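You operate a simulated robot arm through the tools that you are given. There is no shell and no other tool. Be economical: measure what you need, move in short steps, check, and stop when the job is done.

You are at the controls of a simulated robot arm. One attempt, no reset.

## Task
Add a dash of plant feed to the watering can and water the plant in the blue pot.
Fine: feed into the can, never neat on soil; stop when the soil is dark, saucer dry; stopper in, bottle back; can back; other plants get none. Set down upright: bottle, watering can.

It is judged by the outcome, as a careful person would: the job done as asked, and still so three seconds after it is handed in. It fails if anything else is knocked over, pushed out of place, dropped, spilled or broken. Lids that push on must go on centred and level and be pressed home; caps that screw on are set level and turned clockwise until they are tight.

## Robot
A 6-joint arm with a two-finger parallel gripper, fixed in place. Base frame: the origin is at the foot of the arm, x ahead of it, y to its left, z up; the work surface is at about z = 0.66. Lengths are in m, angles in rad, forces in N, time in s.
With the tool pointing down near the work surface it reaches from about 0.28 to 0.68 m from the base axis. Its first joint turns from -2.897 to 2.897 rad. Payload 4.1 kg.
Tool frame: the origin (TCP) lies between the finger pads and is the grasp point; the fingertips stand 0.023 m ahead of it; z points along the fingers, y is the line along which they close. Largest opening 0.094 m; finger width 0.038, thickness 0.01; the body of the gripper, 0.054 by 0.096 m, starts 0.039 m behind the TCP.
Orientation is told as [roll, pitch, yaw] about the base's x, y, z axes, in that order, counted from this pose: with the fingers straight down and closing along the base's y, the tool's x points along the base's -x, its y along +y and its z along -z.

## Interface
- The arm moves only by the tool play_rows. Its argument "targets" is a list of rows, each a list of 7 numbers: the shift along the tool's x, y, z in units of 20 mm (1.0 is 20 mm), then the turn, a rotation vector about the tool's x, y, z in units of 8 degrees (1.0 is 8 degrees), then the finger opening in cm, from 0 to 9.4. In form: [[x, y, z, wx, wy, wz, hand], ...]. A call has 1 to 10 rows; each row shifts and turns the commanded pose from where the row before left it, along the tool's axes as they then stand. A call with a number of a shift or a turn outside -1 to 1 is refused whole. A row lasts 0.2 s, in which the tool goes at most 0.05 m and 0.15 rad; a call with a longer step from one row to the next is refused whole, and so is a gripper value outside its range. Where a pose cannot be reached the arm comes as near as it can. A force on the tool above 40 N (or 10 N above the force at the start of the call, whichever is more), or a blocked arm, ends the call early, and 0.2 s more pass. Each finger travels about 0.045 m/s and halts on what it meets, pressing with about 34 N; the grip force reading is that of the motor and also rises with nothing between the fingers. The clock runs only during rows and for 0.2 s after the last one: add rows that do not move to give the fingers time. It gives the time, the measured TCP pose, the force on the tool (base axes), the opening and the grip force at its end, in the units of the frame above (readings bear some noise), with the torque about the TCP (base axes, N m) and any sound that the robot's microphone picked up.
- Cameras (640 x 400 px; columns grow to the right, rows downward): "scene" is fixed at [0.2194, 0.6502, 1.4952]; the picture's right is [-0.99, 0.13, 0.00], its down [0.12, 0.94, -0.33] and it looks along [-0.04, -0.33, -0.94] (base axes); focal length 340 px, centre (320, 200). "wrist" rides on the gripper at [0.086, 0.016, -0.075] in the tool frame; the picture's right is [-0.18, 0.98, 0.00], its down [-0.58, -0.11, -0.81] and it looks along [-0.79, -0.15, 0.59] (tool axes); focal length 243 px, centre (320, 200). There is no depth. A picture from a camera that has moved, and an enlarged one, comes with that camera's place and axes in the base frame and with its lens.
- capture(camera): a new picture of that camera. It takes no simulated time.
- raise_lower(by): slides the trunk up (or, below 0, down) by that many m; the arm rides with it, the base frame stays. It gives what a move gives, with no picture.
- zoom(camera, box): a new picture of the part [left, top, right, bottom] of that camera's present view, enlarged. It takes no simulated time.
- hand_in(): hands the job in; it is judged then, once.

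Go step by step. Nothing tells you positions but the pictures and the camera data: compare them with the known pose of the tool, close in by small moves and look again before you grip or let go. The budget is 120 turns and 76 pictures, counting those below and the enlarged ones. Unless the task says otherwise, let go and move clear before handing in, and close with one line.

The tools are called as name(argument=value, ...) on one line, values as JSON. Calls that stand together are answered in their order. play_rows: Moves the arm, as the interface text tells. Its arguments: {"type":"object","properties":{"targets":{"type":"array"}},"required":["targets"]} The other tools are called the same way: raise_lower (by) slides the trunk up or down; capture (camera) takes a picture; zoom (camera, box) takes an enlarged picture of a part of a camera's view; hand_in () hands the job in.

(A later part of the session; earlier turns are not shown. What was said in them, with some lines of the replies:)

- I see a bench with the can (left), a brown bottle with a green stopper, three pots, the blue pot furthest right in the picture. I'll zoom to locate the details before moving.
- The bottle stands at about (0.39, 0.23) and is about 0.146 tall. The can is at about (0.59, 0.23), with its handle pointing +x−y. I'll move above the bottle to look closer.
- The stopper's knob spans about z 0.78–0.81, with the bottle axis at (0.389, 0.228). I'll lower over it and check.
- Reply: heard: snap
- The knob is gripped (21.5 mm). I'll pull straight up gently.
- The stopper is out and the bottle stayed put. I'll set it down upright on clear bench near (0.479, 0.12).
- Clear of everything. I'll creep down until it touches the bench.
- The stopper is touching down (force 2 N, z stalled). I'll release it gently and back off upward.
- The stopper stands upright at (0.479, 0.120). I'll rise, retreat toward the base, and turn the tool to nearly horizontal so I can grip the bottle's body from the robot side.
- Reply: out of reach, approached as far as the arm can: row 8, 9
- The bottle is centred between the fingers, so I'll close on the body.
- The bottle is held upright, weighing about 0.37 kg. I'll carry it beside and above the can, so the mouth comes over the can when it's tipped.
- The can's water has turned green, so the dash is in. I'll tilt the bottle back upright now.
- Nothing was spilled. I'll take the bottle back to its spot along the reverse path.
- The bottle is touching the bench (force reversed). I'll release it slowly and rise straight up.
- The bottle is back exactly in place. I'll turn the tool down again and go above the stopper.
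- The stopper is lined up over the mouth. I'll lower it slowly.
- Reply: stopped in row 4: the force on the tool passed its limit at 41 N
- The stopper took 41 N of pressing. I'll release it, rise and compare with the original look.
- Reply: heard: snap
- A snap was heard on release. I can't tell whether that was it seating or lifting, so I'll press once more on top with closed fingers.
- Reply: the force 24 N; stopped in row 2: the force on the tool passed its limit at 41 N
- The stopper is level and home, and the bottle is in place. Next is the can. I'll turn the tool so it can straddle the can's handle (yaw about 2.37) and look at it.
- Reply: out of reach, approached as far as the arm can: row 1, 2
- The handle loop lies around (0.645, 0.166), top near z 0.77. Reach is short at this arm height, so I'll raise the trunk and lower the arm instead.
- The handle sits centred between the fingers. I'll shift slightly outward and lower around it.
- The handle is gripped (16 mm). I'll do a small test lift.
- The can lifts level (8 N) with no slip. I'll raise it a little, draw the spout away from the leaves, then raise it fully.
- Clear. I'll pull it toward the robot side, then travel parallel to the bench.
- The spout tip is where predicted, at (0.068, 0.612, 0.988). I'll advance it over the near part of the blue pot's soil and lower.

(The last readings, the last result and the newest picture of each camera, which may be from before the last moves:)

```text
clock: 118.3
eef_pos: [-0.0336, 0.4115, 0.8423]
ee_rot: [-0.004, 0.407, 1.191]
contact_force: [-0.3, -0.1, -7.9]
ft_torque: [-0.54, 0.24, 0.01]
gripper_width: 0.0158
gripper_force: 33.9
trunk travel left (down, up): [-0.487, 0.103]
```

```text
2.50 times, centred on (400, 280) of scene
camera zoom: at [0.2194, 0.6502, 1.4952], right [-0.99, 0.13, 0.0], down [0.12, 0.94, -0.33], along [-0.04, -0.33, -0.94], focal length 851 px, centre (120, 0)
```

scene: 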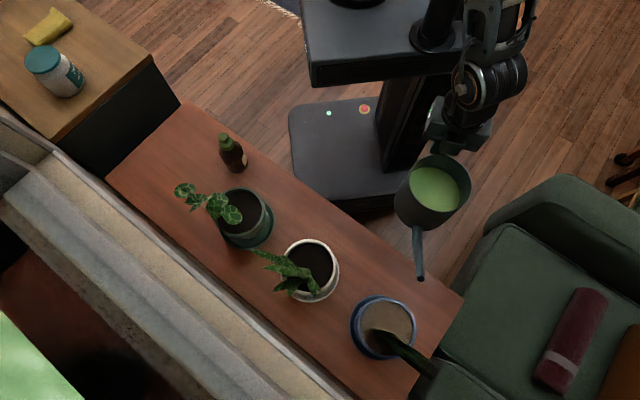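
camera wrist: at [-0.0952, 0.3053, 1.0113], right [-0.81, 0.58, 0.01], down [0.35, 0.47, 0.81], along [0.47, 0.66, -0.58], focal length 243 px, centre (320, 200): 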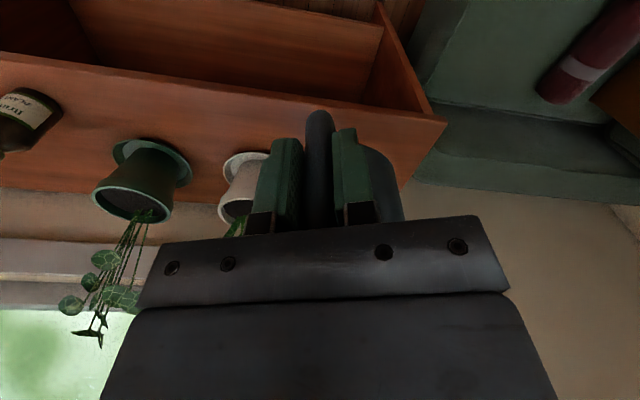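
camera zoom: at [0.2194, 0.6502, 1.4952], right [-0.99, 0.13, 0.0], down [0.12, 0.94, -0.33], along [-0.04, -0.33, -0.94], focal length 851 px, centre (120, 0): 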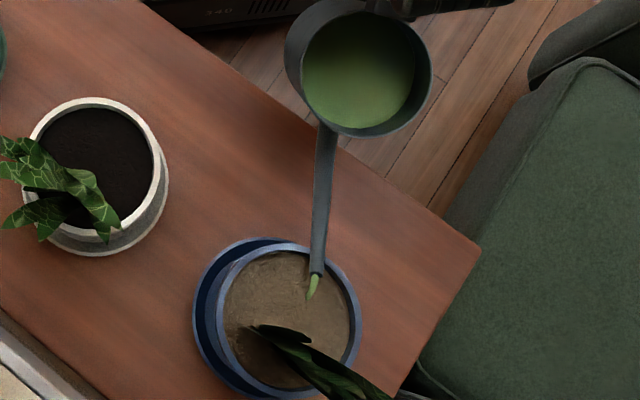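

The water is flowing onto the soil. I'll hold and watch.

play_rows(targets=[[0, 0, 0, 0, 0, 0, 0.6], [0, 0, 0, 0, 0, 0, 0.6], [0, 0, 0, 0, 0, 0, 0.6], [0, 0, 0, 0, 0, 0, 0.6]])

zoom(camera="scene", box=[340, 270, 440, 370])

```text
clock: 119.3
eef_pos: [-0.0329, 0.4127, 0.8439]
ee_rot: [-0.004, 0.405, 1.19]
contact_force: [-0.4, 0.1, -7.4]
ft_torque: [-0.54, 0.23, 0.05]
gripper_width: 0.0161
gripper_force: 34.5
trunk travel left (down, up): [-0.487, 0.103]
```

```text
4.00 times, centred on (390, 320) of scene
camera zoom: at [0.2194, 0.6502, 1.4952], right [-0.99, 0.13, 0.0], down [0.12, 0.94, -0.33], along [-0.04, -0.33, -0.94], focal length 1362 px, centre (40, -280)
```

zoom: 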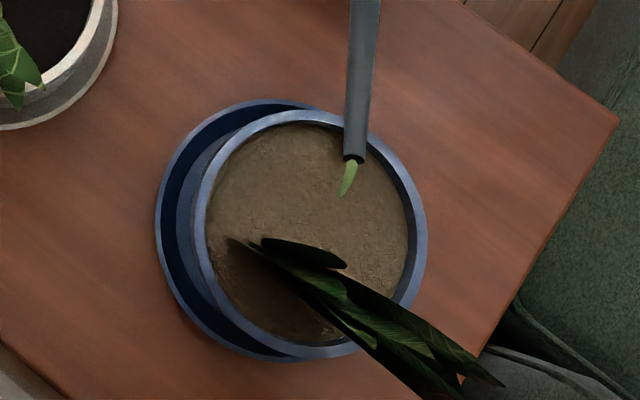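

play_rows(targets=[[0, 0, 0, 0, 0.35, 0, 0.6], [0, 0, 0, 0, 0, 0, 0.6], [0, 0, 0, 0, 0, 0, 0.6], [0, 0, 0, 0, 0, 0, 0.6], [0, 0, 0, 0, 0, 0, 0.6], [0, 0, 0, 0, 0, 0, 0.6], [0, 0, 0, 0, 0, 0, 0.6]])

zoom(camera="scene", box=[340, 270, 440, 370])

```text
clock: 120.9
eef_pos: [-0.0334, 0.411, 0.8442]
ee_rot: [-0.002, 0.453, 1.19]
contact_force: [0.0, -0.9, -1.5]
ft_torque: [1.02, -0.4, 0.03]
gripper_width: 0.0158
gripper_force: 34.0
trunk travel left (down, up): [-0.487, 0.103]
```

```text
4.00 times, centred on (390, 320) of scene
camera zoom: at [0.2194, 0.6502, 1.4952], right [-0.99, 0.13, 0.0], down [0.12, 0.94, -0.33], along [-0.04, -0.33, -0.94], focal length 1362 px, centre (40, -280)
```

zoom: 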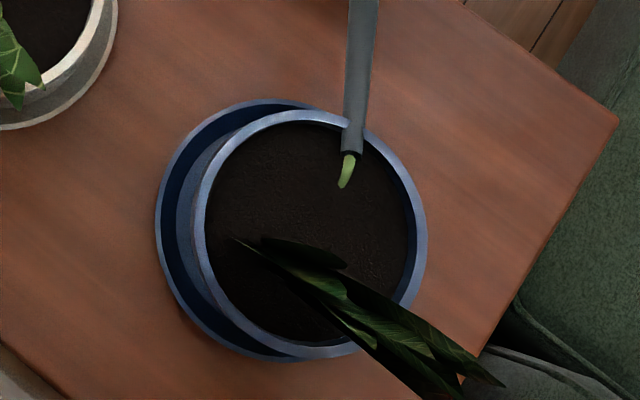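

The soil is dark, so I stop now. The spout is also leaning on the rim, and tilting back will lift it off.

play_rows(targets=[[0, 0, 0, 0, -0.9, 0, 0.6], [0, 0, 0, 0, -0.9, 0, 0.6], [0, 0, 0, 0, -0.9, 0, 0.6], [0, 0, 0, 0, -0.55, 0, 0.6], [0, 0, 0, 0, 0, 0, 0.6]])

zoom(camera="scene", box=[320, 200, 480, 360])

```text
clock: 122.1
eef_pos: [-0.0331, 0.4125, 0.845]
ee_rot: [-0.003, 0.0, 1.192]
contact_force: [1.2, 0.2, -7.4]
ft_torque: [-0.65, 0.21, -0.03]
gripper_width: 0.0158
gripper_force: 33.6
trunk travel left (down, up): [-0.487, 0.103]
```

```text
2.50 times, centred on (400, 280) of scene
camera zoom: at [0.2194, 0.6502, 1.4952], right [-0.99, 0.13, 0.0], down [0.12, 0.94, -0.33], along [-0.04, -0.33, -0.94], focal length 851 px, centre (120, 0)
```

zoom: 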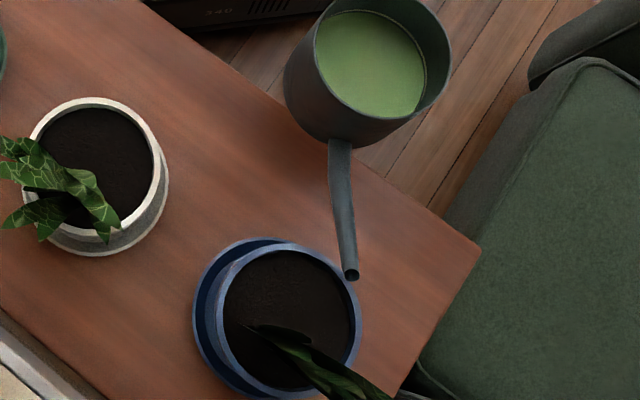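

The soil is evenly dark, the saucer is dry and nothing has moved. I'll carry the can back along the same path.

raise_lower(by=0.09)

play_rows(targets=[[1, 0, 0, 0, 0, 0, 0.6], [0, 0, 0, 0, 0, -1, 0.6], [0, 0, 0, 0, 0, -1, 0.6], [0, 0, 0, 0, 0, -1, 0.6], [0, 0, 0, 0, 0, -1, 0.6], [0, 0, 0, 0, 0, -1, 0.6], [0, 0, 0, 0, 0, -1, 0.6], [0, 0, 0, 0, 0, -1, 0.6], [0, 0, 0, 0, 0, -1, 0.6], [0, 0, 0, 0, 0, -0.4, 0.6]])

capture(camera="scene")

```text
clock: 123.3
eef_pos: [-0.0329, 0.4115, 0.9332]
ee_rot: [-0.004, 0.002, 1.194]
contact_force: [1.0, 0.1, -7.7]
ft_torque: [-0.66, 0.27, 0.02]
gripper_width: 0.0158
gripper_force: 33.6
trunk travel left (down, up): [-0.577, 0.013]
```

```text
clock: 125.5
eef_pos: [-0.0404, 0.3934, 0.934]
ee_rot: [0.001, 0.002, 2.367]
contact_force: [0.1, -0.5, -7.5]
ft_torque: [-0.49, -0.49, 0.0]
gripper_width: 0.0155
gripper_force: 34.1
trunk travel left (down, up): [-0.577, 0.013]
```

```text
9 pictures are left
```

scene: 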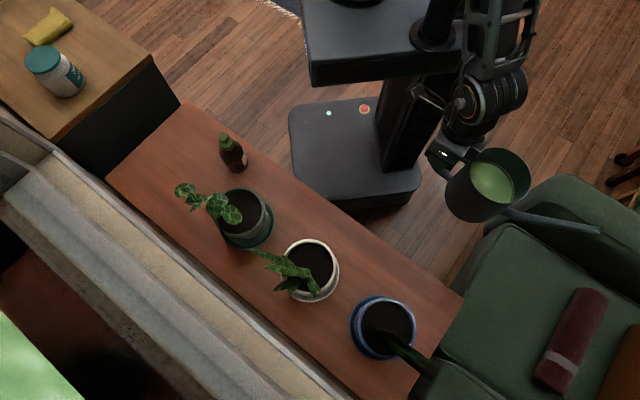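

play_rows(targets=[[0.985, -0.448, 0, 0, 0, 0, 0.6], [0.985, -0.448, 0, 0, 0, 0, 0.6], [0.985, -0.448, 0, 0, 0, 0, 0.6], [0.985, -0.448, 0, 0, 0, 0, 0.6], [0.985, -0.448, 0, 0, 0, 0, 0.6], [0.985, -0.448, 0, 0, 0, 0, 0.6], [0.985, -0.448, 0, 0, 0, 0, 0.6], [0.985, -0.448, 0, 0, 0, 0, 0.6], [0.985, -0.448, 0, 0, 0, 0, 0.6], [0.985, -0.448, 0, 0, 0, 0, 0.6]])

play_rows(targets=[[0.985, -0.448, 0, 0, 0, 0, 0.6], [0.985, -0.448, 0, 0, 0, 0, 0.6], [0.985, -0.448, 0, 0, 0, 0, 0.6], [1, 0, 0, 0, 0, 0, 0.6], [1, 0, 0, 0, 0, 0, 0.6], [1, 0, 0, 0, 0, 0, 0.6], [1, 0, 0, 0, 0, 0, 0.6], [1, 0, 0, 0, 0, 0, 0.6], [1, 0, 0, 0, 0, 0, 0.6], [1, 0, 0, 0, 0, 0, 0.6]])

play_rows(targets=[[1, 0, 0, 0, 0, 0, 0.6], [1, 0, 0, 0, 0, 0, 0.6], [1, 0, 0, 0, 0, 0, 0.6], [1, 0, 0, 0, 0, 0, 0.6], [1, 0, 0, 0, 0, 0, 0.6], [1, 0, 0, 0, 0, 0, 0.6], [1, 0, 0, 0, 0, 0, 0.6], [1, 0, 0, 0, 0, 0, 0.6], [1, 0, 0, 0, 0, 0, 0.6], [1, 0, 0, 0, 0, 0, 0.6]])

```text
clock: 127.7
eef_pos: [0.1635, 0.319, 0.9314]
ee_rot: [0.002, 0.004, 2.367]
contact_force: [0.1, 0.5, -7.4]
ft_torque: [-0.49, -0.56, 0.03]
gripper_width: 0.0156
gripper_force: 34.3
trunk travel left (down, up): [-0.577, 0.013]
```

```text
clock: 129.9
eef_pos: [0.3252, 0.2011, 0.9347]
ee_rot: [-0.001, 0.005, 2.367]
contact_force: [-0.6, 0.1, -8.2]
ft_torque: [-0.46, -0.51, -0.01]
gripper_width: 0.0158
gripper_force: 34.2
trunk travel left (down, up): [-0.577, 0.013]
```

```text
clock: 132.1
eef_pos: [0.4678, 0.0593, 0.9363]
ee_rot: [-0.001, 0.005, 2.365]
contact_force: [0.0, 0.1, -7.5]
ft_torque: [-0.51, -0.49, 0.02]
gripper_width: 0.0155
gripper_force: 34.3
trunk travel left (down, up): [-0.577, 0.013]
```

play_rows(targets=[[1, 0, 0, 0, 0, 0, 0.6], [1, -0.8, 0, 0, 0, 0, 0.6], [1, -0.8, 0, 0, 0, 0, 0.6], [0, -1, 0, 0, 0, 0, 0.6], [0, -1, 0, 0, 0, 0, 0.6], [0, -1, 0, 0, 0, 0, 0.6], [0, -1, 0, 0, 0, 0, 0.6], [0, -1, 0, 0, 0, 0, 0.6], [0, -1, 0, 0, 0, 0, 0.6], [0, -0.95, 0, 0, 0, 0, 0.6]])

raise_lower(by=-0.15)

```text
clock: 134.3
eef_pos: [0.6303, 0.1396, 0.9356]
ee_rot: [0.002, 0.003, 2.368]
contact_force: [-0.9, 0.2, -7.1]
ft_torque: [-0.5, -0.49, 0.0]
gripper_width: 0.0158
gripper_force: 33.6
trunk travel left (down, up): [-0.577, 0.013]
```

```text
clock: 136.1
eef_pos: [0.6307, 0.14, 0.7865]
ee_rot: [0.001, 0.003, 2.366]
contact_force: [0.0, 0.3, -6.9]
ft_torque: [-0.5, -0.46, -0.04]
gripper_width: 0.0156
gripper_force: 34.2
trunk travel left (down, up): [-0.427, 0.163]
```

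play_rows(targets=[[0, -0.5, 0, 0, 0, 0, 0.6], [0, -0.5, 0, 0, 0, 0, 0.6], [0, -0.48, 0, 0, 0, 0, 0.6], [0, 0, 0, 0, 0, 0, 0.6]])

raise_lower(by=-0.04)

zoom(camera="scene", box=[80, 90, 240, 190])

```text
clock: 137.1
eef_pos: [0.6514, 0.1602, 0.7859]
ee_rot: [0.0, 0.004, 2.368]
contact_force: [-0.5, 0.7, -7.1]
ft_torque: [-0.5, -0.48, -0.03]
gripper_width: 0.0158
gripper_force: 33.4
trunk travel left (down, up): [-0.427, 0.163]
```

```text
clock: 137.9
eef_pos: [0.6513, 0.1611, 0.7459]
ee_rot: [0.001, 0.004, 2.368]
contact_force: [-0.3, 0.5, -7.0]
ft_torque: [-0.48, -0.49, 0.0]
gripper_width: 0.0158
gripper_force: 34.3
trunk travel left (down, up): [-0.387, 0.203]
```

```text
4.00 times, centred on (160, 140) of scene
camera zoom: at [0.2194, 0.6502, 1.4952], right [-0.99, 0.13, 0.0], down [0.12, 0.94, -0.33], along [-0.04, -0.33, -0.94], focal length 1362 px, centre (960, 440)
```

zoom: 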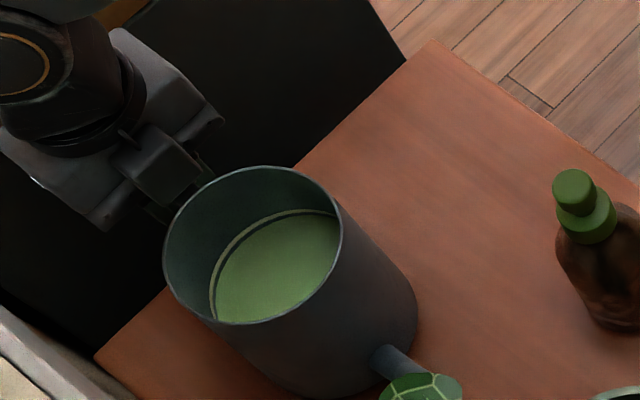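

Lined up with its old spot. I'll lower the last millimetres in small steps.

raise_lower(by=-0.005)

raise_lower(by=-0.0015)

```text
clock: 138.5
eef_pos: [0.6516, 0.1603, 0.7418]
ee_rot: [0.002, 0.005, 2.367]
contact_force: [-0.4, -0.6, -6.6]
ft_torque: [-0.31, -0.31, 0.01]
gripper_width: 0.0157
gripper_force: 33.8
trunk travel left (down, up): [-0.382, 0.208]
```

```text
clock: 139.0
eef_pos: [0.6512, 0.1597, 0.7414]
ee_rot: [-0.002, 0.002, 2.367]
contact_force: [0.1, -0.6, 4.9]
ft_torque: [0.68, 0.88, 0.03]
gripper_width: 0.0161
gripper_force: 33.8
trunk travel left (down, up): [-0.38, 0.21]
```

play_rows(targets=[[0, 0, 0, 0, 0, 0, 2], [0, 0, 0, 0, 0, 0, 3], [0, 0, 0, 0, 0, 0, 4.5], [0, 0, 0, 0, 0, 0, 6], [0, 0, 0, 0, 0, 0, 6], [0, 0, -0.5, 0, 0, 0, 6], [0, 0, -1, 0, 0, 0, 6], [0, 0, -1, 0, 0, 0, 6], [0, 0, -1, 0, 0, 0, 6]])

raise_lower(by=0.15)

capture(camera="scene")

zoom(camera="scene", box=[110, 110, 270, 210])

zoom(camera="scene", box=[320, 270, 480, 370])

```text
clock: 141.0
eef_pos: [0.6511, 0.1606, 0.8099]
ee_rot: [0.0, 0.004, 2.366]
contact_force: [0.2, -0.3, 0.3]
ft_torque: [-0.02, 0.0, 0.0]
gripper_width: 0.0601
gripper_force: 0.1
trunk travel left (down, up): [-0.38, 0.21]
```

```text
clock: 142.7
eef_pos: [0.6501, 0.16, 0.9606]
ee_rot: [0.002, 0.003, 2.368]
contact_force: [0.5, -0.2, -0.1]
ft_torque: [0.03, 0.0, -0.02]
gripper_width: 0.0597
gripper_force: 0.0
trunk travel left (down, up): [-0.53, 0.06]
```

```text
7 pictures are left
```

scene: 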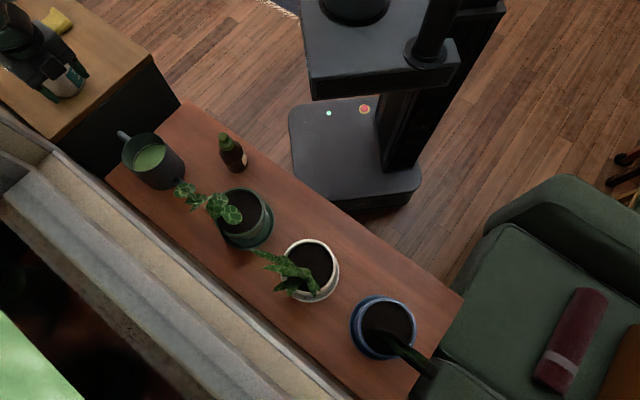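

```text
4.00 times, centred on (190, 160) of scene
camera zoom: at [0.2194, 0.6502, 1.4952], right [-0.99, 0.13, 0.0], down [0.12, 0.94, -0.33], along [-0.04, -0.33, -0.94], focal length 1362 px, centre (840, 360)
```

zoom: 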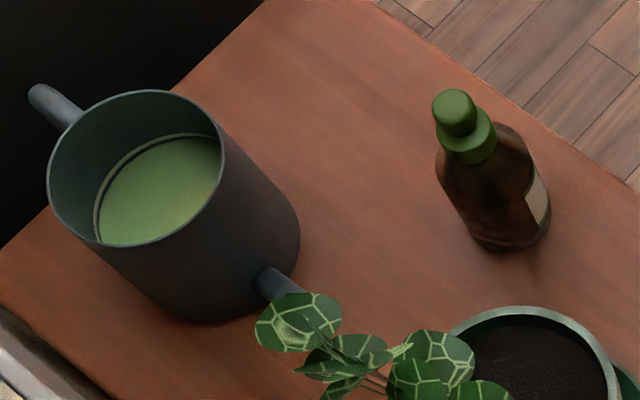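

```text
4.00 times, centred on (400, 320) of scene
camera zoom: at [0.2194, 0.6502, 1.4952], right [-0.99, 0.13, 0.0], down [0.12, 0.94, -0.33], along [-0.04, -0.33, -0.94], focal length 1362 px, centre (0, -280)
```

zoom: 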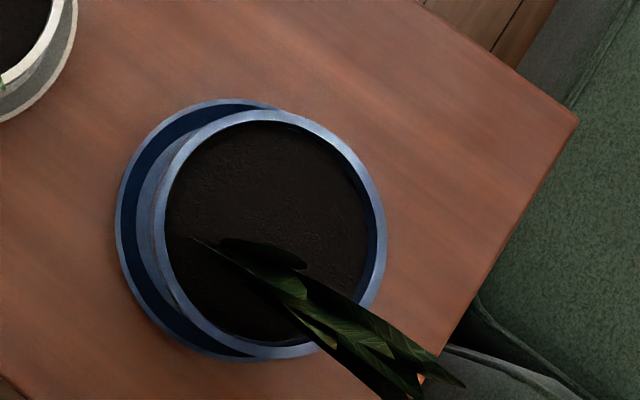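

The can and bottle are upright on their spots with the stopper in. The soil is dark, the saucer is dry, nothing else has moved, and the gripper is clear.

hand_in()

```text
The job is handed in.
```

The plant in the blue pot is watered with a dash of feed mixed into the can; its soil is dark and its saucer dry. The bottle is stoppered and the can is back, both upright in their places, and the other plants got none.
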